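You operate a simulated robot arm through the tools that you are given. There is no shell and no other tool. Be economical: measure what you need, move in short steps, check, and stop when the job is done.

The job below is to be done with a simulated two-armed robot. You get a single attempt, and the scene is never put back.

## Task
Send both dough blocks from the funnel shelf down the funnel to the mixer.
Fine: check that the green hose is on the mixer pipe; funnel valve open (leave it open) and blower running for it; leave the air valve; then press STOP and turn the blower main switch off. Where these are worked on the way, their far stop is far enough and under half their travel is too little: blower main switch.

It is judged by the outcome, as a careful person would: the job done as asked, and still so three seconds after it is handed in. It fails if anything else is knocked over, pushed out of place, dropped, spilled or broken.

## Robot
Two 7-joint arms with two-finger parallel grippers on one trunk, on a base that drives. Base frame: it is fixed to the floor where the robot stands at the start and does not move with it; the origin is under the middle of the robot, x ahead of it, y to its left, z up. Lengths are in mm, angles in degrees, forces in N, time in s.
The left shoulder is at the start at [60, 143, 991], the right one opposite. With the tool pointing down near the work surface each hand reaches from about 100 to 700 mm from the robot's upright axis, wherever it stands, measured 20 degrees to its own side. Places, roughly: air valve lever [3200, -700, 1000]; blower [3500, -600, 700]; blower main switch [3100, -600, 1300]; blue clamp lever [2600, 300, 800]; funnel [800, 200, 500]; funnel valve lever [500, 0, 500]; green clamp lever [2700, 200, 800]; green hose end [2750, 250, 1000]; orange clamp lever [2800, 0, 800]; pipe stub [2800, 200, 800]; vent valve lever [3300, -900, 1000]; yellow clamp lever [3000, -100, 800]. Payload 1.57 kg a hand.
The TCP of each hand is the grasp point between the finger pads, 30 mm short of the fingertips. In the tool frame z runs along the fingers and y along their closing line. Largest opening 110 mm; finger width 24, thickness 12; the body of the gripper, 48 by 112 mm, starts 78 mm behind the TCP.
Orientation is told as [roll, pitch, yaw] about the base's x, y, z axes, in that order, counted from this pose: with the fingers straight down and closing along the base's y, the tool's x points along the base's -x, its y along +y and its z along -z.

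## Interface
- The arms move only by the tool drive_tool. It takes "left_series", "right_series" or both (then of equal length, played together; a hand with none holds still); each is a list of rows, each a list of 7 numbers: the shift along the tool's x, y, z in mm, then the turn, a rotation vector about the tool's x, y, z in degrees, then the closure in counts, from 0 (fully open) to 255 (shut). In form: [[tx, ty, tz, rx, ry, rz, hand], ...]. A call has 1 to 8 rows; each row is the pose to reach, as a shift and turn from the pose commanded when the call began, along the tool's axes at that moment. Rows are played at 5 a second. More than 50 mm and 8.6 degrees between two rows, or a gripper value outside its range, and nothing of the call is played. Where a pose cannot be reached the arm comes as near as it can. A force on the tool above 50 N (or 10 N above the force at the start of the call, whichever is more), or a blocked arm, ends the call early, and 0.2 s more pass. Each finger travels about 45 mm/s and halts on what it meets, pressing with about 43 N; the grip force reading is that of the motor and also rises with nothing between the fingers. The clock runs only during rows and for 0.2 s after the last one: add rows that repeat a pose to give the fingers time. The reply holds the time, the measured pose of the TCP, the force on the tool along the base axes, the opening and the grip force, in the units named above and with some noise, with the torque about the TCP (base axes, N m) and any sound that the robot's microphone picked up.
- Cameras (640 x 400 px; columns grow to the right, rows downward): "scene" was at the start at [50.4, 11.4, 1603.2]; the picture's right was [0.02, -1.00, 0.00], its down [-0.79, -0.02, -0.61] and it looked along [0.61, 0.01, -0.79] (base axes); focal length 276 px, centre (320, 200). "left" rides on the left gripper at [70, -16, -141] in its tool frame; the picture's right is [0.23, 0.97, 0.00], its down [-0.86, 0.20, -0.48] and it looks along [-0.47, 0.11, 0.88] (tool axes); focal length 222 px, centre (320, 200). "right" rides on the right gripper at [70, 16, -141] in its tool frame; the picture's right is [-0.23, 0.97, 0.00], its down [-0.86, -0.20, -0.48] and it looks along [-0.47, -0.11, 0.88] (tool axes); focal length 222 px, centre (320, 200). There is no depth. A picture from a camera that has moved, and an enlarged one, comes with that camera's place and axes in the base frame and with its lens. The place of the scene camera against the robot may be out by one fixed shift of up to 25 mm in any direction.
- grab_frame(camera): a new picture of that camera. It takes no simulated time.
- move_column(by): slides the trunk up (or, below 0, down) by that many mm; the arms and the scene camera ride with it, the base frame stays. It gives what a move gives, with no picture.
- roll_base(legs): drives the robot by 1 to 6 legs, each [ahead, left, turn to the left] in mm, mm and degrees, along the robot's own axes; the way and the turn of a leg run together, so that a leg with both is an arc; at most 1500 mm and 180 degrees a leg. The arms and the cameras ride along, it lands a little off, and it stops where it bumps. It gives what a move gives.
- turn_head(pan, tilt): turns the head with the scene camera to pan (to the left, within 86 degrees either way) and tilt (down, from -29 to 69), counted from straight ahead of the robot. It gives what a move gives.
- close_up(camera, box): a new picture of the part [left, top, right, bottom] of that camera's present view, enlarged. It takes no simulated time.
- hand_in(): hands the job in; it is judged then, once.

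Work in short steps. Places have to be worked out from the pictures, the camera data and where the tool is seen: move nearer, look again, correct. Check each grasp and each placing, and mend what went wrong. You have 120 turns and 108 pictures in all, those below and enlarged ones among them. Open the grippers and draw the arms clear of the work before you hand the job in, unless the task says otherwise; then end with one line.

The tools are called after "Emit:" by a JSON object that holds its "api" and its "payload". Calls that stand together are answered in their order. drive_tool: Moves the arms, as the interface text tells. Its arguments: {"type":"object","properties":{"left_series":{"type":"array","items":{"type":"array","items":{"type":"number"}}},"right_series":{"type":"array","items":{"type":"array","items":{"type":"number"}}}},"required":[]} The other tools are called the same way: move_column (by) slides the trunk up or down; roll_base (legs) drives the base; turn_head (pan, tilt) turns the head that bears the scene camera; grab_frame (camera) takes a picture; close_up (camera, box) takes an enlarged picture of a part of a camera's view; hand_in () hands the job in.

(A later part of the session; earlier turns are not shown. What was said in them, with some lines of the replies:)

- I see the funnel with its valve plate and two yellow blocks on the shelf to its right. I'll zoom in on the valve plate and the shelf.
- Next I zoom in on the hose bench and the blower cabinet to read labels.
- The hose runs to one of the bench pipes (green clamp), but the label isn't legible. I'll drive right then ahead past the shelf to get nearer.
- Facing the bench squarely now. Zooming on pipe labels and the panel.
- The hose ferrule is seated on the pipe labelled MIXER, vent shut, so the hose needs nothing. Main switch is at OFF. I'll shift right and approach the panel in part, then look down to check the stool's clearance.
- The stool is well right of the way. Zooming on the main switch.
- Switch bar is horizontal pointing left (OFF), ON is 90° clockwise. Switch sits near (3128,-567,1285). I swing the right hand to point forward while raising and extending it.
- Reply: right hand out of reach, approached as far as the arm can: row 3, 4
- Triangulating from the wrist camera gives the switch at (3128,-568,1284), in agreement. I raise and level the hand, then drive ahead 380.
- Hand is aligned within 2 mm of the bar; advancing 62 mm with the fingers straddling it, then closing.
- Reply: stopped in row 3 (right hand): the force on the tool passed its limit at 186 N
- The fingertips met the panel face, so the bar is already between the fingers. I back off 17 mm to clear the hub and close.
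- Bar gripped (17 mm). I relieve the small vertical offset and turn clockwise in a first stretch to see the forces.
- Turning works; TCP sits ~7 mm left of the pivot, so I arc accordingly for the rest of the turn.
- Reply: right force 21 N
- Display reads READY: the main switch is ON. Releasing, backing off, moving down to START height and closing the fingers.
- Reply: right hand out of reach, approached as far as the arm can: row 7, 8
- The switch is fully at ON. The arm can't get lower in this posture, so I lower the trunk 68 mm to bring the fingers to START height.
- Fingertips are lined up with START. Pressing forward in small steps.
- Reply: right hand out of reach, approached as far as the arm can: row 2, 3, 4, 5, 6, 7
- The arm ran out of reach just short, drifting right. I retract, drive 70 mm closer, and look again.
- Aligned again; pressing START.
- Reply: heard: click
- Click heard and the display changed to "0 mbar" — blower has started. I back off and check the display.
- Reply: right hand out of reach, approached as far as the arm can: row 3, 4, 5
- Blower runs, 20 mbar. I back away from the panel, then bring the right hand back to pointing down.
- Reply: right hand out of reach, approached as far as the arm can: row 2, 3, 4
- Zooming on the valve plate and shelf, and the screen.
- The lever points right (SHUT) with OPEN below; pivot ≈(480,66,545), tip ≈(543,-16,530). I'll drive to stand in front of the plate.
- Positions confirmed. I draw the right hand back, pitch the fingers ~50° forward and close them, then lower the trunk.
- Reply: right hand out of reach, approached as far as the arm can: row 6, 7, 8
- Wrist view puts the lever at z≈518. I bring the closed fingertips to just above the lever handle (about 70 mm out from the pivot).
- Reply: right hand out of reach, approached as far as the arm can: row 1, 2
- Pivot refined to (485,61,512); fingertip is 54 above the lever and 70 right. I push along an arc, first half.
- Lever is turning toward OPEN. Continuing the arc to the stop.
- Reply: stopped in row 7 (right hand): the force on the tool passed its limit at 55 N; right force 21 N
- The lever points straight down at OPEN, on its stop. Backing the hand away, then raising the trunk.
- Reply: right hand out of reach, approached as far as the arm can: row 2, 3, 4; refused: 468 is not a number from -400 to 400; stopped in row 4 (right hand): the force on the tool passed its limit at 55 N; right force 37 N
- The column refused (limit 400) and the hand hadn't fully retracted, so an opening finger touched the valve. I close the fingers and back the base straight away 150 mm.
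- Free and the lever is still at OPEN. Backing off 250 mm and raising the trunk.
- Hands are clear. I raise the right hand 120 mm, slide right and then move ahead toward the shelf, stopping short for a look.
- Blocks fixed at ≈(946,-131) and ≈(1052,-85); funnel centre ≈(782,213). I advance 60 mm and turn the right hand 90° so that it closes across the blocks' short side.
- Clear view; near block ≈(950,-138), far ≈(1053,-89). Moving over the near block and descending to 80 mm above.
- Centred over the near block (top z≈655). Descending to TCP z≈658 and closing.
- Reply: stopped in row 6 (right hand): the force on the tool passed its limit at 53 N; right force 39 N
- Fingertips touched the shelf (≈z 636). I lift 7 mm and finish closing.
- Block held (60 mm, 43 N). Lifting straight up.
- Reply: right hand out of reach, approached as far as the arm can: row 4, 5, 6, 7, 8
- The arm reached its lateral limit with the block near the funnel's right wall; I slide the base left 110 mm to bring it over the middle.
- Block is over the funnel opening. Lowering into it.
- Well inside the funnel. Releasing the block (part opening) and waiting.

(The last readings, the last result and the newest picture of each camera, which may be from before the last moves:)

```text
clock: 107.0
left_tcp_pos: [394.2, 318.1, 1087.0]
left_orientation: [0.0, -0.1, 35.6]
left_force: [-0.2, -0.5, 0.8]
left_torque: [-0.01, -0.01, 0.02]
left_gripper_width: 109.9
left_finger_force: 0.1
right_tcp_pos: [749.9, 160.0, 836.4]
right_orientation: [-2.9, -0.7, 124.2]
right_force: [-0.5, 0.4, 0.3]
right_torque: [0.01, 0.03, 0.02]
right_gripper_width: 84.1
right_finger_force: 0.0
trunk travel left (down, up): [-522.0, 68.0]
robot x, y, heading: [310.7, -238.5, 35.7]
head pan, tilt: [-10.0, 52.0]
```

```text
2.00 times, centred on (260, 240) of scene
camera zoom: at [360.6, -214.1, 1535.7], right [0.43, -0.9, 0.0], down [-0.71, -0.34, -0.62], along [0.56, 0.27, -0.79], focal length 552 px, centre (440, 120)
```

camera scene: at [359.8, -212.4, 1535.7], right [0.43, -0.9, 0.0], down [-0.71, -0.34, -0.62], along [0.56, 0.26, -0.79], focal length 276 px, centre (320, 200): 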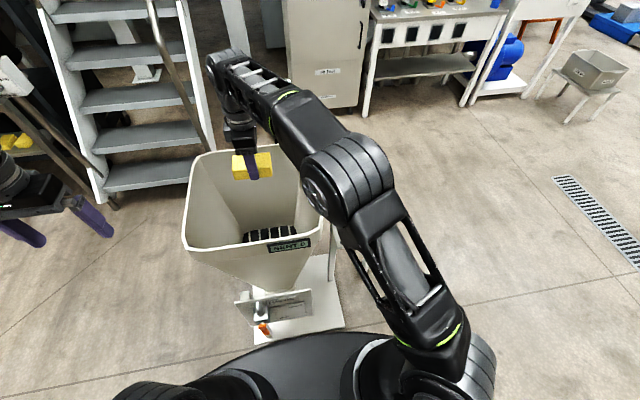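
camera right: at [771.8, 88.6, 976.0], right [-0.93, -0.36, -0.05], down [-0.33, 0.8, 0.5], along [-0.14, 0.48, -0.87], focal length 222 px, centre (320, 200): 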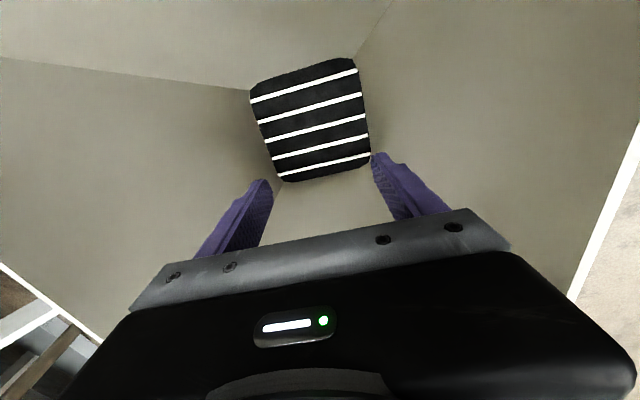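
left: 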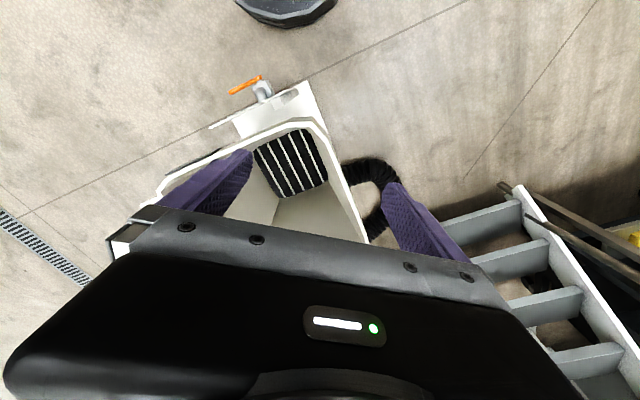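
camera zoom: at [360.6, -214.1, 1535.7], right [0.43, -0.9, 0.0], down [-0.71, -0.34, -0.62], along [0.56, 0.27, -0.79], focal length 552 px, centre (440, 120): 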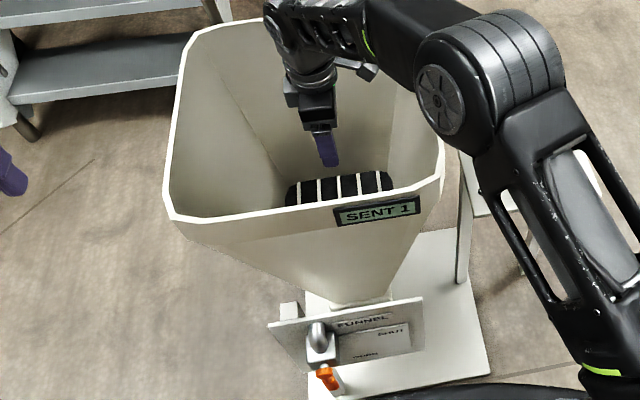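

"SENT 1". Raising the hand out of the funnel and sliding back right.

Emit:
{"api": "drive_tool", "payload": {"right_series": [[0, 0, -40, 0, 0, 0, 60], [0, 0, -85, 0, 0, 0, 60], [0, 0, -130, 0, 0, 0, 60], [0, 0, -175, 0, 0, 0, 60], [0, 0, -195, 0, 0, 0, 60]]}}

Emit:
{"api": "roll_base", "payload": {"legs": [[0, -120, 0]]}}

Emit:
{"api": "drive_tool", "payload": {"right_series": [[45, -15, 0, 0, 0, 0, 60], [90, -30, 0, 0, 0, 0, 60], [135, -45, 0, 0, 0, 0, 60], [180, -60, 0, 0, 0, 0, 60], [225, -75, 0, 0, 0, 0, 60], [255, -90, 0, 0, 0, 0, 60], [255, -90, 0, 0, 0, 0, 60]]}}

Emit:
{"api": "grab_frame", "payload": {"camera": "right"}}

```text
clock: 108.2
left_tcp_pos: [394.2, 318.7, 1088.0]
left_orientation: [0.0, -0.1, 35.6]
left_force: [-0.3, -0.9, -0.1]
left_torque: [-0.02, -0.03, -0.02]
left_gripper_width: 109.8
left_finger_force: 0.0
right_tcp_pos: [744.1, 152.9, 1031.7]
right_orientation: [-3.1, -0.7, 124.2]
right_force: [-0.9, 0.8, -0.8]
right_torque: [0.02, -0.05, 0.02]
right_gripper_width: 83.8
right_finger_force: 0.1
trunk travel left (down, up): [-522.0, 68.0]
robot x, y, heading: [312.0, -239.1, 35.8]
head pan, tilt: [-10.0, 52.0]
```

```text
clock: 109.4
left_tcp_pos: [464.9, 219.5, 1088.2]
left_orientation: [0.2, -0.1, 35.6]
left_force: [0.3, -0.4, -0.3]
left_torque: [0.04, 0.04, 0.02]
left_gripper_width: 110.0
left_finger_force: 0.0
right_tcp_pos: [815.1, 55.4, 1031.4]
right_orientation: [-3.0, -0.9, 124.3]
right_force: [0.4, 0.0, -0.7]
right_torque: [0.04, 0.04, -0.01]
right_gripper_width: 84.4
right_finger_force: 0.1
trunk travel left (down, up): [-522.0, 68.0]
robot x, y, heading: [384.4, -339.2, 35.4]
head pan, tilt: [-10.0, 52.0]
```

```text
clock: 111.0
left_tcp_pos: [464.5, 221.1, 1088.6]
left_orientation: [0.0, -0.1, 35.7]
left_force: [0.3, 0.6, -0.5]
left_torque: [0.02, -0.01, 0.03]
left_gripper_width: 109.9
left_finger_force: 0.1
right_tcp_pos: [986.4, -74.4, 1032.1]
right_orientation: [-3.2, -0.8, 124.3]
right_force: [0.3, -1.1, -0.3]
right_torque: [-0.03, -0.02, 0.03]
right_gripper_width: 84.0
right_finger_force: 0.1
right hand out of reach, approached as far as the arm can: row 5, 6, 7
trunk travel left (down, up): [-522.0, 68.0]
robot x, y, heading: [381.0, -340.0, 35.7]
head pan, tilt: [-10.0, 52.0]
```

```text
48 pictures are left
camera right: at [1006.7, -146.3, 1170.9], right [-0.93, -0.36, -0.05], down [-0.34, 0.8, 0.5], along [-0.14, 0.48, -0.86], focal length 222 px, centre (320, 200)
```

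right: 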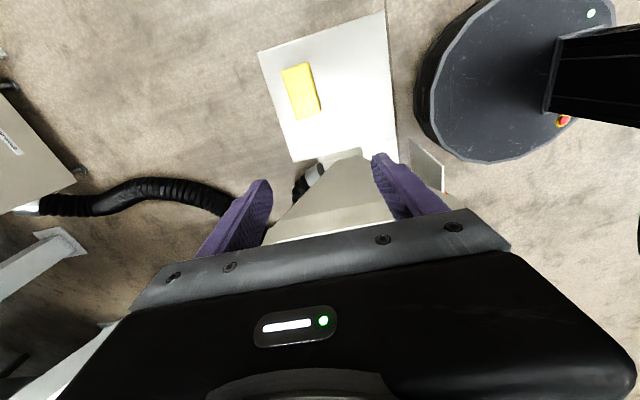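

Far block at ≈(1055,-89). Reach is better lower down, so I descend beside while moving right and ahead.

Emit:
{"api": "drive_tool", "payload": {"right_series": [[17, 0, 40, 0, 0, 0, 60], [34, 0, 80, -1, 0, 0, 60], [51, 0, 120, -2, 0, 0, 60], [51, 0, 165, -3, 0, 0, 60], [51, -8, 210, -3, 0, 0, 50], [51, -18, 245, -3, 0, 0, 40], [51, -32, 270, -3, 0, 0, 40], [51, -32, 270, -3, 0, 0, 40]]}}

Emit:
{"api": "grab_frame", "payload": {"camera": "right"}}

```text
clock: 112.8
left_tcp_pos: [465.0, 221.1, 1088.5]
left_orientation: [0.1, -0.1, 35.7]
left_force: [-0.3, 0.2, 0.1]
left_torque: [0.01, 0.0, -0.04]
left_gripper_width: 109.8
left_finger_force: 0.1
right_tcp_pos: [1047.0, -87.1, 761.6]
right_orientation: [0.0, -0.8, 124.3]
right_force: [-0.1, -0.4, 0.1]
right_torque: [0.01, 0.03, -0.01]
right_gripper_width: 92.7
right_finger_force: 0.0
trunk travel left (down, up): [-522.0, 68.0]
robot x, y, heading: [382.5, -335.4, 35.8]
head pan, tilt: [-10.0, 52.0]
```

```text
47 pictures are left
camera right: at [1073.5, -155.4, 902.0], right [-0.93, -0.36, 0.0], down [-0.31, 0.81, 0.49], along [-0.18, 0.46, -0.87], focal length 222 px, centre (320, 200)
```

right: 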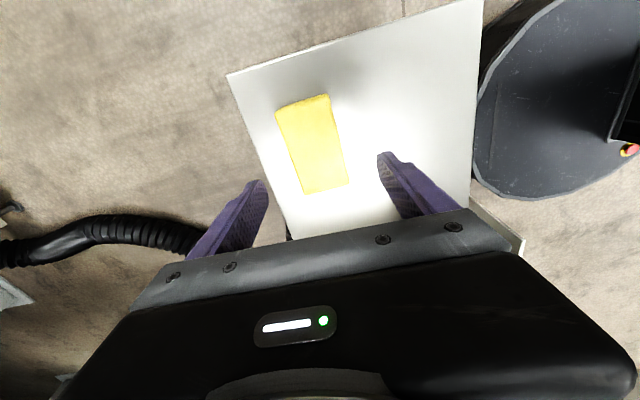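

Fine alignment: 7 mm ahead, 5 mm right. Descending to z≈673 and closing.

Emit:
{"api": "drive_tool", "payload": {"right_series": [[5, -7, 40, 0, 0, 0, 40], [5, -7, 75, 0, 0, 0, 40], [5, -7, 88, 0, 0, 0, 40], [5, -7, 88, 0, 0, 0, 90], [5, -7, 88, 0, 0, 0, 150], [5, -7, 88, 0, 0, 0, 255], [5, -7, 88, 0, 0, 0, 255], [5, -7, 88, 0, 0, 0, 255]]}}

Emit:
{"api": "grab_frame", "payload": {"camera": "right"}}

```text
clock: 114.6
left_tcp_pos: [464.6, 221.5, 1088.8]
left_orientation: [-0.1, -0.1, 35.5]
left_force: [-0.7, 0.2, 0.7]
left_torque: [-0.02, -0.02, 0.03]
left_gripper_width: 110.1
left_finger_force: 0.0
right_tcp_pos: [1049.5, -89.7, 674.7]
right_orientation: [0.0, -0.7, 124.2]
right_force: [1.3, -0.2, 0.1]
right_torque: [-0.06, -0.09, 0.03]
right_gripper_width: 58.1
right_finger_force: 38.3
right hand out of reach, approached as far as the arm can: row 3, 4, 5, 6, 7, 8
trunk travel left (down, up): [-522.0, 68.0]
robot x, y, heading: [385.0, -337.4, 35.5]
head pan, tilt: [-10.0, 52.0]
```

```text
46 pictures are left
camera right: at [1077.2, -157.2, 814.8], right [-0.93, -0.36, 0.0], down [-0.31, 0.81, 0.49], along [-0.18, 0.46, -0.87], focal length 222 px, centre (320, 200)
```

right: 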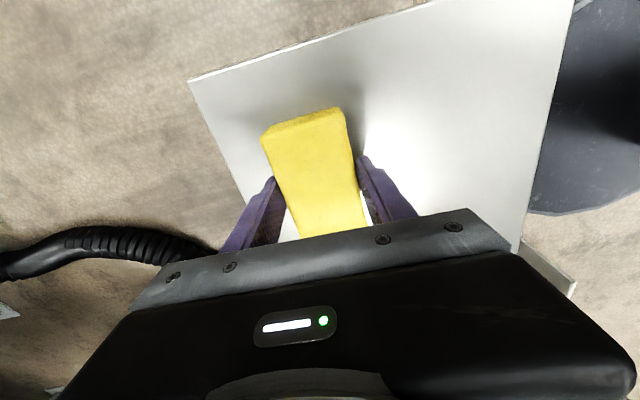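

Gripped (58 mm, 38 N). Lifting while drawing back.

Emit:
{"api": "drive_tool", "payload": {"right_series": [[0, 0, -30, 0, 0, 0, 255], [0, 10, -75, 0, 0, 0, 255], [0, 25, -120, 0, 0, 0, 255], [0, 40, -162, 0, 0, 0, 255], [0, 55, -205, 0, 0, 0, 255], [0, 70, -250, 0, 0, 0, 255], [0, 85, -297, 0, 0, 0, 255], [0, 100, -340, 0, 0, 0, 255]]}}

Emit:
{"api": "drive_tool", "payload": {"right_series": [[-45, 0, 0, 0, 0, 0, 255], [-90, 0, 0, 0, 0, 0, 255], [-135, 0, 0, 0, 0, 0, 255], [-180, 0, 0, 0, 0, 0, 255], [-225, 0, 0, 0, 0, 0, 255], [-240, 0, 0, 0, 0, 0, 255]]}}

Emit:
{"api": "roll_base", "payload": {"legs": [[0, 130, 0]]}}

Emit:
{"api": "grab_frame", "payload": {"camera": "right"}}

```text
clock: 116.4
left_tcp_pos: [464.6, 220.4, 1088.8]
left_orientation: [0.0, 0.0, 35.6]
left_force: [-0.1, 0.6, -0.8]
left_torque: [0.01, -0.02, 0.02]
left_gripper_width: 110.0
left_finger_force: 0.0
right_tcp_pos: [969.6, -152.1, 1014.3]
right_orientation: [0.0, -0.7, 124.3]
right_force: [-0.5, 0.6, -1.3]
right_torque: [-0.01, 0.01, 0.01]
right_gripper_width: 57.8
right_finger_force: 42.8
trunk travel left (down, up): [-522.0, 68.0]
robot x, y, heading: [380.4, -334.1, 35.8]
head pan, tilt: [-10.0, 52.0]
```

```text
clock: 117.8
left_tcp_pos: [467.0, 221.4, 1087.8]
left_orientation: [0.0, -0.1, 35.7]
left_force: [-0.6, -0.8, -0.3]
left_torque: [-0.03, -0.01, 0.02]
left_gripper_width: 109.8
left_finger_force: 0.1
right_tcp_pos: [850.6, 24.8, 1015.5]
right_orientation: [-0.1, -0.9, 124.4]
right_force: [1.2, 0.1, -1.8]
right_torque: [0.0, -0.02, 0.01]
right_gripper_width: 57.9
right_finger_force: 43.3
right hand out of reach, approached as far as the arm can: row 5, 6
trunk travel left (down, up): [-522.0, 68.0]
robot x, y, heading: [383.1, -337.0, 35.6]
head pan, tilt: [-10.0, 52.0]
```

```text
clock: 119.1
left_tcp_pos: [389.2, 327.2, 1087.1]
left_orientation: [0.1, -0.2, 35.7]
left_force: [-0.6, -0.3, -0.9]
left_torque: [-0.04, -0.01, 0.0]
left_gripper_width: 109.6
left_finger_force: 0.1
right_tcp_pos: [774.5, 131.1, 1015.5]
right_orientation: [-0.2, -0.7, 124.4]
right_force: [0.3, 0.9, -2.3]
right_torque: [-0.02, -0.05, 0.02]
right_gripper_width: 57.6
right_finger_force: 42.7
trunk travel left (down, up): [-522.0, 68.0]
robot x, y, heading: [307.5, -234.3, 35.5]
head pan, tilt: [-10.0, 52.0]
```

```text
45 pictures are left
camera right: at [800.6, 63.6, 1155.8], right [-0.93, -0.36, 0.0], down [-0.31, 0.81, 0.49], along [-0.18, 0.46, -0.87], focal length 222 px, centre (320, 200)
```

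right: 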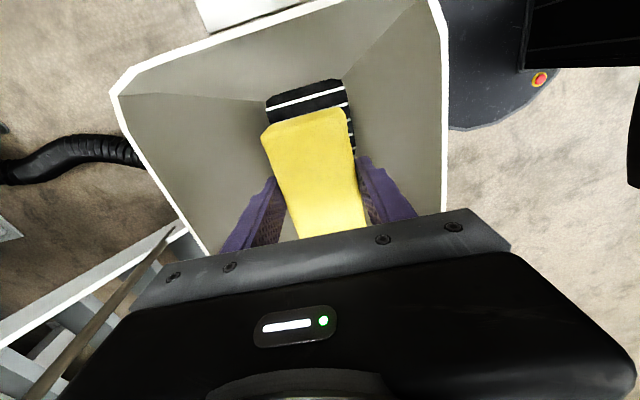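

Over the funnel again; lowering 180 mm and releasing.

Emit:
{"api": "drive_tool", "payload": {"right_series": [[0, 0, 45, 0, 0, 0, 255], [0, 0, 90, 0, 0, 0, 255], [0, 0, 135, 0, 0, 0, 255], [0, 0, 175, 0, 0, 0, 255], [0, 0, 175, 0, 0, 0, 255]]}}

Emit:
{"api": "drive_tool", "payload": {"right_series": [[0, 0, 0, 0, 0, 0, 100], [0, 0, 0, 0, 0, 0, 60], [0, 0, 0, 0, 0, 0, 60], [0, 0, 0, 0, 0, 0, 60], [0, 0, 0, 0, 0, 0, 60], [0, 0, 0, 0, 0, 0, 60]]}}

Emit:
{"api": "grab_frame", "payload": {"camera": "right"}}

Emit:
{"api": "close_up", "payload": {"camera": "scene", "box": [180, 140, 340, 340]}}

```text
clock: 120.3
left_tcp_pos: [390.8, 325.7, 1088.2]
left_orientation: [0.0, -0.2, 35.8]
left_force: [-0.5, -0.1, -0.6]
left_torque: [0.0, -0.02, 0.01]
left_gripper_width: 110.0
left_finger_force: 0.1
right_tcp_pos: [774.0, 131.1, 841.0]
right_orientation: [-0.1, -0.8, 124.3]
right_force: [-0.1, -0.7, -2.9]
right_torque: [0.0, -0.03, -0.02]
right_gripper_width: 57.5
right_finger_force: 42.5
trunk travel left (down, up): [-522.0, 68.0]
robot x, y, heading: [307.5, -233.0, 35.7]
head pan, tilt: [-10.0, 52.0]
```

```text
clock: 121.7
left_tcp_pos: [389.8, 327.3, 1088.8]
left_orientation: [-0.1, -0.2, 35.8]
left_force: [0.2, 0.1, -0.6]
left_torque: [-0.01, -0.01, -0.01]
left_gripper_width: 110.0
left_finger_force: 0.2
right_tcp_pos: [774.1, 132.2, 841.7]
right_orientation: [-0.2, -0.8, 124.3]
right_force: [0.9, -0.4, -0.3]
right_torque: [-0.01, -0.05, 0.02]
right_gripper_width: 84.0
right_finger_force: 0.1
trunk travel left (down, up): [-522.0, 68.0]
robot x, y, heading: [304.0, -230.5, 35.9]
head pan, tilt: [-10.0, 52.0]
```

```text
44 pictures are left
camera right: at [800.7, 63.9, 981.7], right [-0.93, -0.36, 0.0], down [-0.31, 0.81, 0.49], along [-0.18, 0.46, -0.87], focal length 222 px, centre (320, 200)
```

right: 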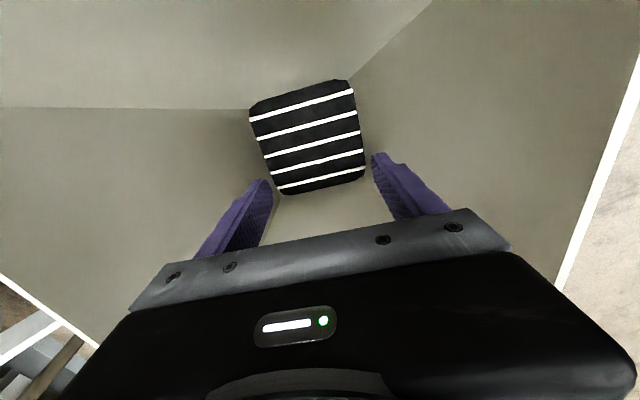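

```text
2.00 times, centred on (260, 240) of scene
camera zoom: at [355.2, -206.5, 1535.7], right [0.43, -0.9, 0.0], down [-0.71, -0.34, -0.62], along [0.56, 0.27, -0.79], focal length 552 px, centre (440, 120)
```

zoom: 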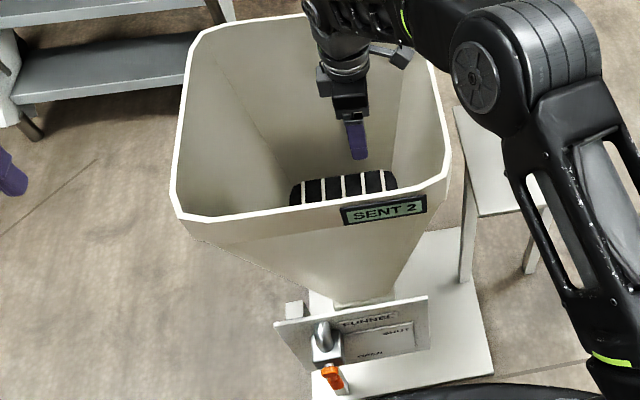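

"SENT 2" — both blocks are gone. Raising the hand, backing off and driving back toward the blower panel.

Emit:
{"api": "drive_tool", "payload": {"right_series": [[0, 0, -45, 0, 0, 0, 60], [0, 0, -90, 0, 0, 0, 60], [0, 0, -135, 0, 0, 0, 60], [0, 0, -180, 0, 0, 0, 60], [0, 0, -220, 0, 0, 0, 60]]}}

Emit:
{"api": "roll_base", "payload": {"legs": [[-300, 0, 0], [0, -600, 0], [650, -578, 0], [650, -578, 0]]}}

Emit:
{"api": "turn_head", "payload": {"pan": -10, "tilt": 25}}

Emit:
{"api": "grab_frame", "payload": {"camera": "scene"}}

```text
clock: 122.9
left_tcp_pos: [390.6, 326.1, 1086.9]
left_orientation: [0.0, 0.0, 35.7]
left_force: [0.5, -0.2, 0.4]
left_torque: [-0.01, 0.04, 0.01]
left_gripper_width: 109.9
left_finger_force: 0.0
right_tcp_pos: [774.4, 132.6, 1011.4]
right_orientation: [-0.2, -0.9, 124.3]
right_force: [-0.8, -0.4, -0.1]
right_torque: [-0.01, 0.02, 0.0]
right_gripper_width: 83.9
right_finger_force: 0.0
right hand out of reach, approached as far as the arm can: row 4, 5
trunk travel left (down, up): [-522.0, 68.0]
robot x, y, heading: [304.9, -231.5, 35.8]
head pan, tilt: [-10.0, 52.0]
```

```text
clock: 136.3
left_tcp_pos: [2215.4, -478.0, 1088.2]
left_orientation: [0.0, -0.1, 37.0]
left_force: [0.4, -0.2, 0.0]
left_torque: [-0.03, 0.04, -0.03]
left_gripper_width: 110.2
left_finger_force: 0.0
right_tcp_pos: [2604.6, -663.1, 1010.8]
right_orientation: [-0.2, -0.7, 125.7]
right_force: [0.4, 0.8, -1.2]
right_torque: [0.03, 0.0, 0.01]
right_gripper_width: 84.3
right_finger_force: 0.0
trunk travel left (down, up): [-522.0, 68.0]
robot x, y, heading: [2148.6, -1038.9, 37.2]
head pan, tilt: [-10.0, 52.0]
```

```text
clock: 137.2
left_tcp_pos: [2215.9, -478.4, 1088.0]
left_orientation: [0.1, -0.1, 37.0]
left_force: [-0.2, -0.5, -0.1]
left_torque: [0.01, -0.01, -0.02]
left_gripper_width: 110.2
left_finger_force: 0.1
right_tcp_pos: [2605.3, -662.6, 1010.5]
right_orientation: [-0.2, -0.8, 125.6]
right_force: [-0.2, -0.6, 0.2]
right_torque: [-0.03, 0.02, 0.02]
right_gripper_width: 84.2
right_finger_force: 0.0
trunk travel left (down, up): [-522.0, 68.0]
robot x, y, heading: [2144.7, -1034.4, 37.1]
head pan, tilt: [-10.0, 25.0]
```

```text
42 pictures are left
camera scene: at [2209.2, -1004.7, 1575.7], right [0.45, -0.89, 0.0], down [-0.38, -0.19, -0.91], along [0.81, 0.41, -0.42], focal length 276 px, centre (320, 200)
```

scene: 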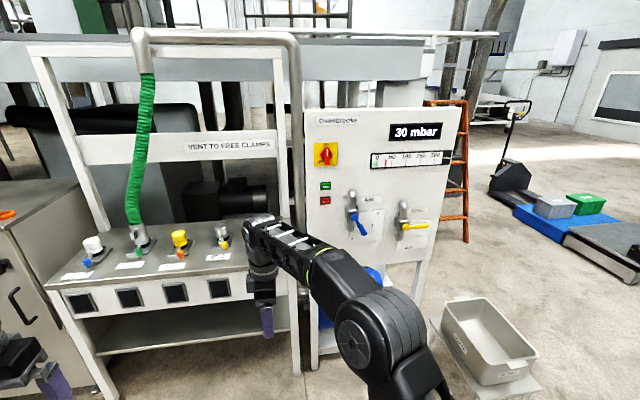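

Panel shows 30 mbar. I move the right hand back to its side, rotating it upright again.

Emit:
{"api": "drive_tool", "payload": {"right_series": [[24, 8, -10, 0, 0, 8.4, 60], [48, 16, -20, 0, 0, 16.8, 60], [72, 24, -30, 0, 0, 25.2, 120], [96, 32, -40, 0, 0, 33.6, 180], [120, 40, -50, 0, 0, 42, 255], [144, 48, -60, 0, 0, 50.4, 255], [168, 56, -70, 0, 0, 58.8, 255], [190, 60, -80, 0, 0, 67.2, 255]]}}

Emit:
{"api": "drive_tool", "payload": {"right_series": [[0, 0, 0, 0, 0, 8.4, 255], [0, 0, 0, 0, 0, 16.8, 255], [0, 0, 0, 0, 0, 22, 255], [0, 0, -20, 0, 0, 22, 255], [0, 0, -40, 0, 0, 22, 255]]}}

```text
clock: 139.1
left_tcp_pos: [2216.1, -478.3, 1088.1]
left_orientation: [0.0, 0.0, 37.0]
left_force: [0.0, 0.2, 0.1]
left_torque: [0.0, 0.01, 0.0]
left_gripper_width: 109.8
left_finger_force: 0.0
right_tcp_pos: [2668.7, -853.9, 1087.2]
right_orientation: [0.6, -0.5, 58.3]
right_force: [0.0, 0.4, 0.3]
right_torque: [0.01, 0.0, 0.01]
right_gripper_width: 0.0
right_finger_force: 19.6
trunk travel left (down, up): [-522.0, 68.0]
robot x, y, heading: [2144.4, -1038.0, 36.9]
head pan, tilt: [-10.0, 25.0]
```

```text
clock: 140.2
left_tcp_pos: [2214.8, -478.7, 1088.1]
left_orientation: [0.0, -0.1, 37.0]
left_force: [0.4, 0.0, -0.1]
left_torque: [-0.06, 0.01, -0.02]
left_gripper_width: 109.9
left_finger_force: 0.1
right_tcp_pos: [2667.2, -853.1, 1088.4]
right_orientation: [0.9, -0.1, 36.3]
right_force: [-0.4, 1.5, 0.2]
right_torque: [-0.02, 0.01, 0.04]
right_gripper_width: 0.0
right_finger_force: 21.8
right hand out of reach, approached as far as the arm can: row 4, 5
trunk travel left (down, up): [-522.0, 68.0]
robot x, y, heading: [2149.7, -1036.8, 37.0]
head pan, tilt: [-10.0, 25.0]
```

Now pitching the fingers forward as before.

Emit:
{"api": "drive_tool", "payload": {"right_series": [[-12, 0, -10, 0, -8.2, 0, 255], [-24, 0, -20, 0, -16.4, 0, 255], [-36, 0, -30, 0, -24.6, 0, 255], [-48, 0, -40, 0, -32.8, 0, 255], [-60, 0, -55, 0, -41, 0, 255], [-72, 0, -70, 0, -49.2, 0, 255], [-84, 0, -85, 0, -57.4, 0, 255], [-96, 0, -100, 0, -65.6, 0, 255]]}}

Emit:
{"api": "drive_tool", "payload": {"right_series": [[-8, 0, -8, 0, -8.2, 0, 255], [-16, 0, -8, 0, -16.3, 0, 255], [-24, 0, -8, 0, -24.4, 0, 255], [-24, 0, -8, 0, -24.4, 0, 255]]}}

```text
clock: 142.1
left_tcp_pos: [2215.8, -479.3, 1087.6]
left_orientation: [0.0, -0.1, 37.0]
left_force: [-0.1, -0.2, -0.1]
left_torque: [0.0, 0.03, 0.03]
left_gripper_width: 110.1
left_finger_force: 0.1
right_tcp_pos: [2744.6, -798.3, 1190.5]
right_orientation: [2.3, -65.9, 34.6]
right_force: [-0.5, 0.0, 0.1]
right_torque: [-0.02, -0.01, 0.0]
right_gripper_width: 0.0
right_finger_force: 20.8
trunk travel left (down, up): [-522.0, 68.0]
robot x, y, heading: [2143.3, -1039.8, 37.0]
head pan, tilt: [-10.0, 25.0]
```

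```text
clock: 143.1
left_tcp_pos: [2215.8, -478.0, 1088.1]
left_orientation: [0.0, -0.1, 37.0]
left_force: [-0.5, -0.7, -0.8]
left_torque: [-0.01, -0.05, 0.0]
left_gripper_width: 110.0
left_finger_force: 0.0
right_tcp_pos: [2747.1, -796.8, 1214.9]
right_orientation: [110.2, -89.2, -73.7]
right_force: [-0.5, 1.1, 1.0]
right_torque: [0.02, 0.01, -0.01]
right_gripper_width: 0.0
right_finger_force: 21.7
trunk travel left (down, up): [-522.0, 68.0]
robot x, y, heading: [2146.4, -1037.5, 37.0]
head pan, tilt: [-10.0, 25.0]
```

Lowering the trunk 140 mm to STOP height and driving up to just short of the panel.

Emit:
{"api": "move_column", "payload": {"by": -140}}

Emit:
{"api": "roll_base", "payload": {"legs": [[0, -45, -0.8], [310, 0, 0]]}}

Emit:
{"api": "grab_frame", "payload": {"camera": "right"}}

Emit:
{"api": "grab_frame", "payload": {"camera": "scene"}}

```text
clock: 144.7
left_tcp_pos: [2215.6, -478.0, 947.1]
left_orientation: [0.0, -0.1, 36.9]
left_force: [-0.8, -0.4, -0.8]
left_torque: [0.03, 0.03, 0.02]
left_gripper_width: 109.9
left_finger_force: 0.1
right_tcp_pos: [2748.0, -796.9, 1074.1]
right_orientation: [106.4, -89.2, -69.9]
right_force: [-0.3, 0.4, -0.8]
right_torque: [0.01, -0.04, 0.0]
right_gripper_width: 0.3
right_finger_force: 21.1
trunk travel left (down, up): [-382.0, 208.0]
robot x, y, heading: [2148.2, -1038.4, 36.8]
head pan, tilt: [-10.0, 25.0]
```

```text
clock: 147.3
left_tcp_pos: [2502.6, -330.9, 947.3]
left_orientation: [-0.1, 0.0, 36.2]
left_force: [0.5, -0.1, 0.2]
left_torque: [-0.03, 0.02, -0.03]
left_gripper_width: 110.0
left_finger_force: 0.1
right_tcp_pos: [3031.2, -655.4, 1074.3]
right_orientation: [103.8, -89.1, -68.1]
right_force: [0.2, 0.3, -0.1]
right_torque: [0.0, -0.03, -0.01]
right_gripper_width: 0.0
right_finger_force: 21.1
trunk travel left (down, up): [-382.0, 208.0]
robot x, y, heading: [2423.2, -887.6, 36.1]
head pan, tilt: [-10.0, 25.0]
```

```text
41 pictures are left
camera right: at [2906.5, -724.1, 1003.5], right [-0.57, 0.79, 0.24], down [-0.27, -0.45, 0.85], along [0.78, 0.42, 0.47], focal length 222 px, centre (320, 200)
```

right: 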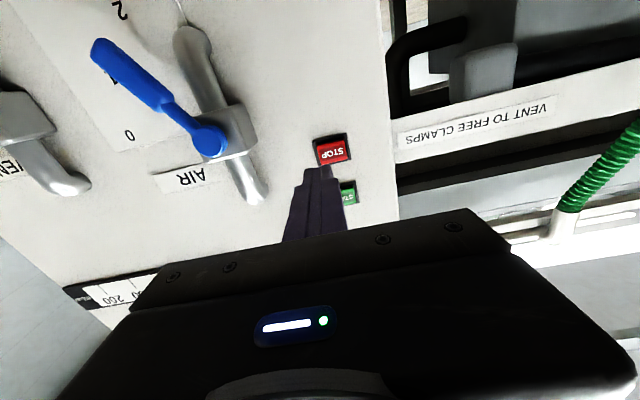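

```text
40 pictures are left
camera scene: at [2489.9, -856.3, 1435.8], right [0.44, -0.9, 0.0], down [-0.38, -0.19, -0.91], along [0.81, 0.4, -0.42], focal length 276 px, centre (320, 200)
```

scene: 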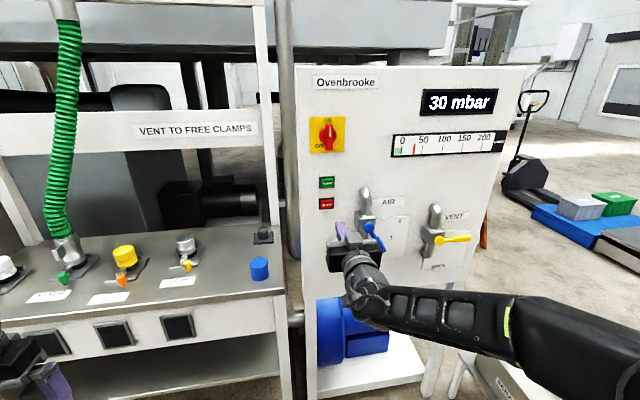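

STOP is 13 mm left and ~6 mm up of the fingers. Correcting, then driving 70 mm nearer.

Emit:
{"api": "drive_tool", "payload": {"right_series": [[-3, 7, 0, 0, 0, 0, 255], [-6, 13, 0, 0, 0, 0, 255], [-6, 13, 0, 0, 0, 0, 255]]}}

Emit:
{"api": "roll_base", "payload": {"legs": [[70, 0, 0]]}}

Emit:
{"api": "grab_frame", "payload": {"camera": "right"}}

```text
clock: 148.1
left_tcp_pos: [2502.6, -330.3, 947.5]
left_orientation: [0.0, -0.1, 36.4]
left_force: [-0.5, 0.1, 0.5]
left_torque: [0.0, 0.02, -0.01]
left_gripper_width: 109.8
left_finger_force: 0.0
right_tcp_pos: [3023.8, -646.0, 1080.2]
right_orientation: [105.2, -89.1, -69.5]
right_force: [-0.2, 0.0, -0.4]
right_torque: [0.01, 0.01, 0.0]
right_gripper_width: 0.1
right_finger_force: 21.3
trunk travel left (down, up): [-382.0, 208.0]
robot x, y, heading: [2429.9, -890.8, 36.4]
head pan, tilt: [-10.0, 25.0]
```

```text
clock: 149.2
left_tcp_pos: [2560.5, -288.1, 946.8]
left_orientation: [0.0, 0.0, 36.3]
left_force: [1.0, 0.1, 0.0]
left_torque: [-0.02, 0.0, 0.01]
left_gripper_width: 110.2
left_finger_force: 0.1
right_tcp_pos: [3082.0, -603.5, 1080.6]
right_orientation: [101.5, -89.1, -65.8]
right_force: [0.6, 0.4, -0.6]
right_torque: [0.02, 0.02, 0.0]
right_gripper_width: 0.0
right_finger_force: 21.3
trunk travel left (down, up): [-382.0, 208.0]
robot x, y, heading: [2480.2, -843.7, 36.2]
head pan, tilt: [-10.0, 25.0]
```

```text
39 pictures are left
camera right: at [2957.0, -672.2, 1009.4], right [-0.57, 0.79, 0.24], down [-0.27, -0.45, 0.85], along [0.78, 0.42, 0.47], focal length 222 px, centre (320, 200)
```

right: 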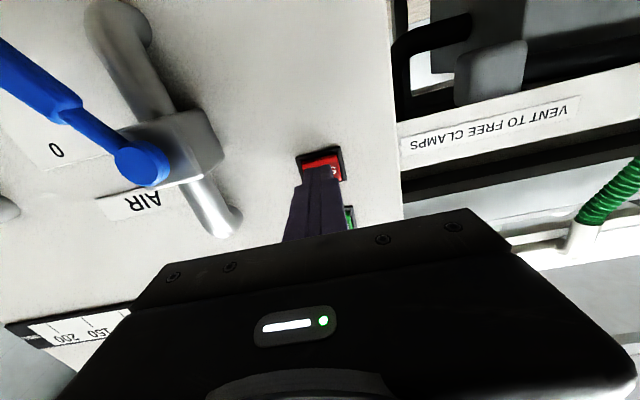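

Aligned with STOP. Pressing in.

Emit:
{"api": "drive_tool", "payload": {"right_series": [[0, 0, 14, 0, 0, 0, 255], [0, 0, 20, 0, 0, 0, 255], [0, 0, 24, 0, 0, 0, 255], [0, 0, 28, 0, 0, 0, 255], [0, 0, 31, 0, 0, 0, 255], [0, 0, 31, 0, 0, 0, 255]]}}

Emit:
{"api": "grab_frame", "payload": {"camera": "scene"}}

```text
clock: 150.6
left_tcp_pos: [2558.2, -290.1, 948.5]
left_orientation: [0.0, -0.2, 36.3]
left_force: [-0.5, -0.2, -0.4]
left_torque: [-0.01, -0.01, 0.03]
left_gripper_width: 109.7
left_finger_force: 0.1
right_tcp_pos: [3105.4, -587.9, 1081.1]
right_orientation: [102.0, -89.2, -66.1]
right_force: [-15.5, -13.4, -6.1]
right_torque: [-0.16, 0.18, 0.0]
right_gripper_width: 0.1
right_finger_force: 21.3
trunk travel left (down, up): [-382.0, 208.0]
robot x, y, heading: [2481.5, -848.0, 36.3]
head pan, tilt: [-10.0, 25.0]
heard: click
```

```text
38 pictures are left
camera scene: at [2544.8, -816.7, 1435.8], right [0.44, -0.9, 0.0], down [-0.38, -0.19, -0.91], along [0.81, 0.4, -0.42], focal length 276 px, centre (320, 200)
```

scene: 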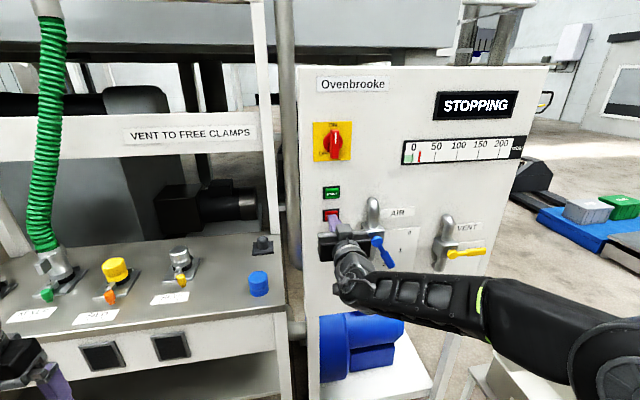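

"STOPPING" shown. Backing the base off 90 mm and raising the trunk to switch height.

Emit:
{"api": "roll_base", "payload": {"legs": [[-90, 0, 0]]}}

Emit:
{"api": "move_column", "payload": {"by": 200}}

Emit:
{"api": "drive_tool", "payload": {"right_series": [[0, 0, 0, 0, 0, 0, 150], [0, 0, 0, 0, 0, 0, 60], [0, 0, 0, 0, 0, 0, 60], [0, 0, 0, 0, 0, 0, 60], [0, 0, 0, 0, 0, 0, 60]]}}

Emit:
{"api": "grab_frame", "payload": {"camera": "right"}}

Emit:
{"api": "grab_frame", "payload": {"camera": "scene"}}

```text
clock: 151.7
left_tcp_pos: [2485.9, -343.2, 947.7]
left_orientation: [0.0, -0.2, 36.2]
left_force: [-0.9, -0.1, 0.5]
left_torque: [-0.04, 0.0, 0.06]
left_gripper_width: 110.0
left_finger_force: 0.0
right_tcp_pos: [3032.8, -640.3, 1081.2]
right_orientation: [109.1, -89.2, -73.3]
right_force: [-0.6, 0.8, -1.5]
right_torque: [-0.02, 0.01, 0.02]
right_gripper_width: 0.1
right_finger_force: 21.2
trunk travel left (down, up): [-382.0, 208.0]
robot x, y, heading: [2405.6, -900.9, 36.2]
head pan, tilt: [-10.0, 25.0]
```

```text
clock: 153.8
left_tcp_pos: [2487.1, -342.2, 1147.7]
left_orientation: [0.0, 0.0, 36.3]
left_force: [-0.5, -0.7, -0.2]
left_torque: [0.03, 0.03, -0.03]
left_gripper_width: 109.8
left_finger_force: 0.1
right_tcp_pos: [3034.1, -639.2, 1280.2]
right_orientation: [105.3, -89.0, -69.5]
right_force: [-0.1, -0.4, 0.2]
right_torque: [0.02, 0.01, -0.02]
right_gripper_width: 0.0
right_finger_force: 21.8
trunk travel left (down, up): [-582.0, 8.0]
robot x, y, heading: [2411.9, -901.8, 36.3]
head pan, tilt: [-10.0, 25.0]
```

```text
clock: 155.0
left_tcp_pos: [2486.1, -342.1, 1147.2]
left_orientation: [0.0, -0.1, 36.4]
left_force: [-0.1, 0.3, -0.2]
left_torque: [-0.03, -0.02, 0.04]
left_gripper_width: 110.0
left_finger_force: 0.1
right_tcp_pos: [3033.9, -640.3, 1280.3]
right_orientation: [105.5, -89.0, -69.9]
right_force: [-0.8, 0.1, 0.6]
right_torque: [0.01, -0.01, 0.02]
right_gripper_width: 84.3
right_finger_force: 0.0
trunk travel left (down, up): [-582.0, 8.0]
robot x, y, heading: [2411.6, -898.3, 36.3]
head pan, tilt: [-10.0, 25.0]
```

```text
37 pictures are left
camera right: at [2908.5, -707.5, 1210.2], right [-0.57, 0.79, 0.24], down [-0.27, -0.45, 0.85], along [0.78, 0.42, 0.47], focal length 222 px, centre (320, 200)
```

right: 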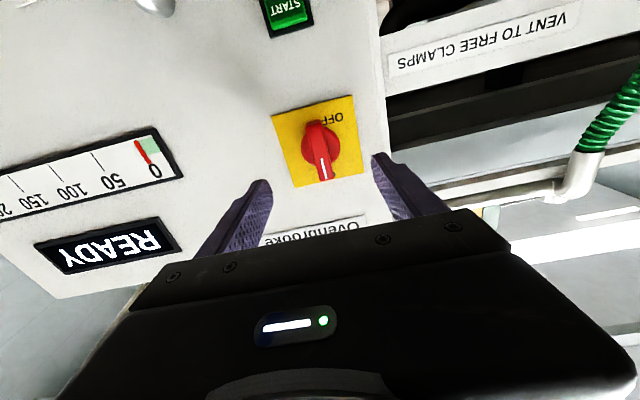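

```text
36 pictures are left
camera scene: at [2473.7, -868.2, 1635.8], right [0.44, -0.9, 0.0], down [-0.38, -0.19, -0.91], along [0.81, 0.4, -0.42], focal length 276 px, centre (320, 200)
```

scene: 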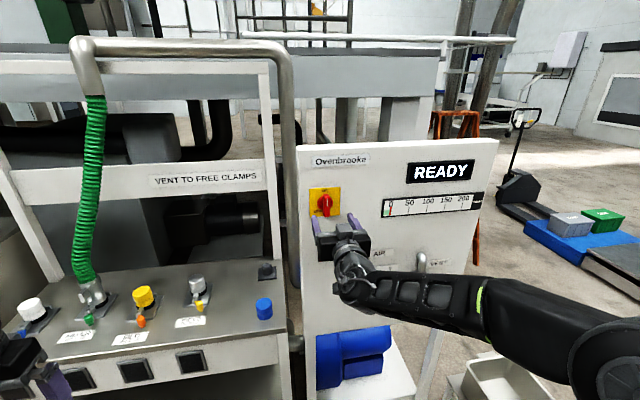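

Display READY — blower stopped. Driving 48 mm nearer to grip the bar, which is vertical (ON).

Emit:
{"api": "roll_base", "payload": {"legs": [[48, 0, 0]]}}

Emit:
{"api": "grab_frame", "payload": {"camera": "right"}}

```text
clock: 155.9
left_tcp_pos: [2528.6, -312.2, 1146.1]
left_orientation: [0.0, 0.1, 36.3]
left_force: [0.6, 0.6, -0.7]
left_torque: [-0.04, 0.05, -0.01]
left_gripper_width: 110.1
left_finger_force: 0.1
right_tcp_pos: [3074.8, -610.1, 1279.1]
right_orientation: [97.8, -89.2, -62.1]
right_force: [-0.1, -0.5, -0.4]
right_torque: [0.04, -0.05, 0.0]
right_gripper_width: 84.3
right_finger_force: 0.1
trunk travel left (down, up): [-582.0, 8.0]
robot x, y, heading: [2450.5, -871.1, 36.2]
head pan, tilt: [-10.0, 25.0]
```

```text
35 pictures are left
camera right: at [2949.8, -677.5, 1209.2], right [-0.57, 0.79, 0.24], down [-0.27, -0.45, 0.85], along [0.78, 0.42, 0.47], focal length 222 px, centre (320, 200)
```

right: 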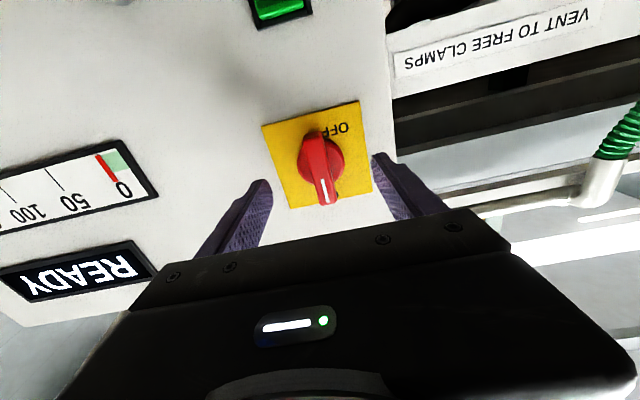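

Centred. Advancing 28 mm and closing on the bar.

Emit:
{"api": "drive_tool", "payload": {"right_series": [[0, 1, 15, 0, 0, 0, 60], [0, 1, 28, 0, 0, 0, 60], [0, 1, 28, 0, 0, 0, 150], [0, 1, 28, 0, 0, 0, 255], [0, 1, 28, 0, 0, 0, 255], [0, 1, 28, 0, 0, 0, 255], [0, 1, 28, 0, 0, 0, 255], [0, 1, 28, 0, 0, 0, 255]]}}

Emit:
{"api": "grab_frame", "payload": {"camera": "right"}}

```text
clock: 157.8
left_tcp_pos: [2526.5, -313.7, 1147.4]
left_orientation: [0.1, -0.1, 36.1]
left_force: [-0.1, -0.3, -0.3]
left_torque: [-0.01, 0.01, 0.01]
left_gripper_width: 110.1
left_finger_force: 0.1
right_tcp_pos: [3095.6, -593.4, 1281.6]
right_orientation: [106.1, -89.2, -70.3]
right_force: [1.6, -1.8, 0.0]
right_torque: [-0.34, -0.45, 0.39]
right_gripper_width: 17.3
right_finger_force: 32.1
trunk travel left (down, up): [-582.0, 8.0]
robot x, y, heading: [2452.4, -868.3, 36.0]
head pan, tilt: [-10.0, 25.0]
```

```text
34 pictures are left
camera right: at [2970.4, -662.0, 1210.5], right [-0.57, 0.79, 0.24], down [-0.27, -0.45, 0.85], along [0.78, 0.42, 0.47], focal length 222 px, centre (320, 200)
```

right: 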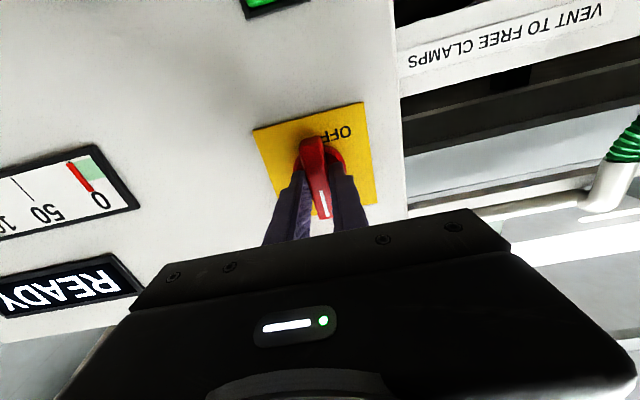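

Bar gripped (17 mm). Turning counter-clockwise to OFF.

Emit:
{"api": "drive_tool", "payload": {"right_series": [[0, 0.5, 0, 0, 0, -8.4, 255], [0.1, 1, 0, 0, 0, -16.8, 255], [0.3, 1.5, 0, 0, 0, -25.2, 255], [0.6, 1.9, 0, 0, 0, -33.6, 255], [0.9, 2.3, 0, 0, 0, -42, 255], [1.3, 2.7, 0, 0, 0, -50.4, 255], [1.7, 3, 0, 0, 0, -58.8, 255], [2.1, 3.2, 0, 0, 0, -67.2, 255]]}}

Emit:
{"api": "drive_tool", "payload": {"right_series": [[0, 0, 0, 0, 0, -8.4, 255], [0, 0, 0, 0, 0, -16.8, 255], [0, 0, 0, 0, 0, -24, 255], [0, 0, 0, 0, 0, -24, 255]]}}

Emit:
{"api": "grab_frame", "payload": {"camera": "right"}}

Emit:
{"api": "grab_frame", "payload": {"camera": "scene"}}

```text
clock: 159.6
left_tcp_pos: [2527.1, -314.9, 1148.1]
left_orientation: [0.1, 0.0, 36.2]
left_force: [1.0, -0.4, 0.2]
left_torque: [0.0, 0.0, 0.01]
left_gripper_width: 110.0
left_finger_force: 0.0
right_tcp_pos: [3095.2, -593.2, 1279.6]
right_orientation: [-90.4, -23.6, 125.7]
right_force: [7.8, -6.9, 9.3]
right_torque: [-0.1, 0.09, 0.64]
right_gripper_width: 17.0
right_finger_force: 32.4
trunk travel left (down, up): [-582.0, 8.0]
robot x, y, heading: [2450.0, -872.6, 36.3]
head pan, tilt: [-10.0, 25.0]
```

```text
clock: 160.6
left_tcp_pos: [2526.9, -314.4, 1149.1]
left_orientation: [0.1, -0.1, 36.2]
left_force: [-0.9, -0.2, -0.1]
left_torque: [0.02, 0.0, -0.01]
left_gripper_width: 110.2
left_finger_force: 0.0
right_tcp_pos: [3094.8, -592.4, 1279.5]
right_orientation: [-90.4, 0.3, 125.5]
right_force: [10.0, -8.1, 14.3]
right_torque: [0.35, 0.65, -0.07]
right_gripper_width: 16.8
right_finger_force: 32.0
trunk travel left (down, up): [-582.0, 8.0]
robot x, y, heading: [2448.7, -872.8, 36.3]
head pan, tilt: [-10.0, 25.0]
```

```text
33 pictures are left
camera right: at [3020.1, -731.8, 1262.6], right [-0.12, 0.18, -0.97], down [-0.89, 0.42, 0.19], along [0.44, 0.89, 0.11], focal length 222 px, centre (320, 200)
```

right: 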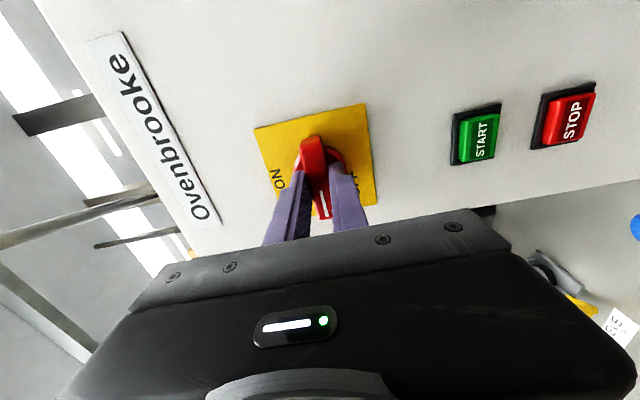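

```text
32 pictures are left
camera scene: at [2514.0, -841.6, 1635.9], right [0.44, -0.9, 0.0], down [-0.38, -0.19, -0.91], along [0.81, 0.4, -0.42], focal length 276 px, centre (320, 200)
```

scene: 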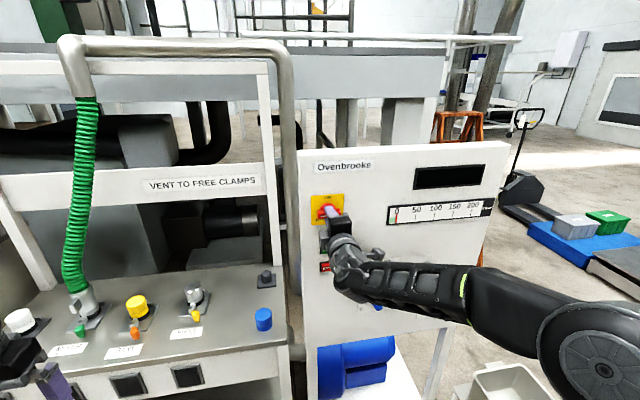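

Display is dark: the switch is OFF. Releasing and backing away.

Emit:
{"api": "drive_tool", "payload": {"right_series": [[0, 0, 0, 0, 0, 0, 150], [0, 0, 0, 0, 0, 0, 80], [0, 0, 0, 0, 0, 0, 80], [0, 0, 0, 0, 0, 0, 80], [0, 0, 0, 0, 0, 0, 80]]}}

Emit:
{"api": "roll_base", "payload": {"legs": [[-400, 0, 0]]}}

Emit:
{"api": "close_up", "payload": {"camera": "scene", "box": [260, 100, 460, 280]}}

Emit:
{"api": "grab_frame", "payload": {"camera": "scene"}}

```text
clock: 161.8
left_tcp_pos: [2527.2, -314.2, 1147.0]
left_orientation: [0.0, -0.1, 36.2]
left_force: [-0.4, -0.2, 0.2]
left_torque: [-0.01, 0.01, 0.02]
left_gripper_width: 110.1
left_finger_force: 0.1
right_tcp_pos: [3093.0, -591.6, 1279.0]
right_orientation: [-90.2, 0.3, 125.7]
right_force: [-0.4, 0.7, -0.3]
right_torque: [-0.01, 0.01, -0.01]
right_gripper_width: 75.6
right_finger_force: 0.0
trunk travel left (down, up): [-582.0, 8.0]
robot x, y, heading: [2449.0, -873.9, 36.4]
head pan, tilt: [-10.0, 25.0]
```

```text
clock: 164.3
left_tcp_pos: [2199.8, -551.8, 1147.8]
left_orientation: [0.1, -0.2, 36.5]
left_force: [-0.2, -0.3, 0.0]
left_torque: [0.0, 0.0, 0.01]
left_gripper_width: 109.9
left_finger_force: 0.1
right_tcp_pos: [2766.0, -825.8, 1277.6]
right_orientation: [-90.3, 0.4, 125.8]
right_force: [0.0, -0.6, -0.2]
right_torque: [0.02, 0.02, -0.01]
right_gripper_width: 75.6
right_finger_force: 0.1
trunk travel left (down, up): [-582.0, 8.0]
robot x, y, heading: [2122.0, -1111.4, 36.3]
head pan, tilt: [-10.0, 25.0]
```

```text
2.22 times, centred on (360, 190) of scene
camera zoom: at [2187.4, -1078.4, 1635.9], right [0.44, -0.9, 0.0], down [-0.38, -0.19, -0.91], along [0.81, 0.4, -0.42], focal length 613 px, centre (231, 222)
```

zoom: 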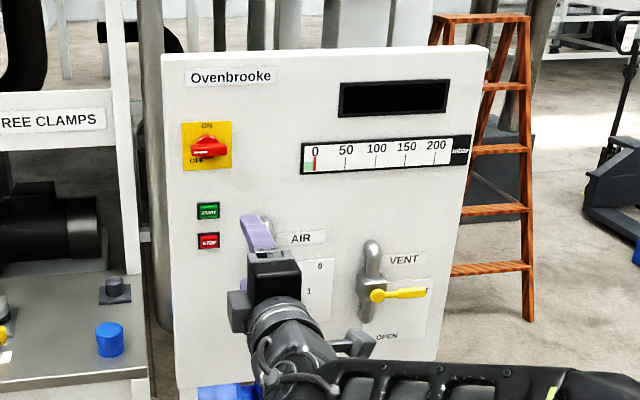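

```text
30 pictures are left
camera scene: at [2187.4, -1078.4, 1635.9], right [0.44, -0.9, 0.0], down [-0.38, -0.19, -0.91], along [0.81, 0.4, -0.42], focal length 276 px, centre (320, 200)
```

scene: 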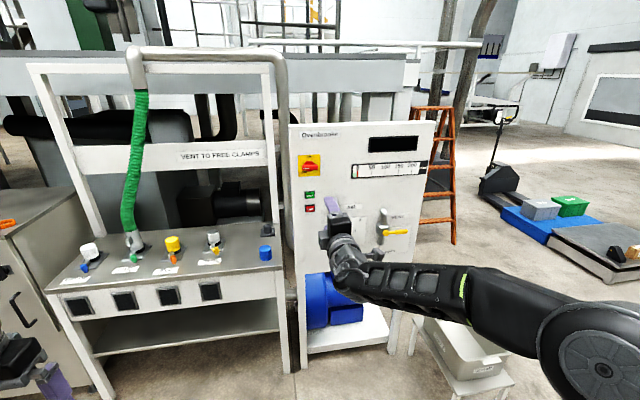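

Switch is at OFF, display dark, pressure 0, hands well clear, and nothing is disturbed. Opening the gripper fully and handing in.

Emit:
{"api": "drive_tool", "payload": {"right_series": [[0, 0, 0, 0, 0, 0, 0], [0, 0, 0, 0, 0, 0, 0], [0, 0, 0, 0, 0, 0, 0]]}}

Emit:
{"api": "hand_in", "payload": {}}

```text
clock: 165.1
left_tcp_pos: [2198.9, -551.7, 1148.1]
left_orientation: [0.0, 0.0, 36.3]
left_force: [0.0, -0.4, 0.4]
left_torque: [0.02, 0.0, 0.01]
left_gripper_width: 110.1
left_finger_force: 0.0
right_tcp_pos: [2767.5, -826.7, 1277.8]
right_orientation: [-90.3, 0.5, 125.9]
right_force: [0.2, -0.6, 0.4]
right_torque: [0.01, -0.02, 0.0]
right_gripper_width: 110.2
right_finger_force: 0.0
trunk travel left (down, up): [-582.0, 8.0]
robot x, y, heading: [2125.1, -1111.8, 36.4]
head pan, tilt: [-10.0, 25.0]
```

```text
The job is handed in.
```

Both dough blocks went down the funnel to the mixer (display "SENT 2"): the green hose was already on the mixer pipe, the funnel valve is left open, the air valve was not touched, and the blower was stopped with its main switch turned off.
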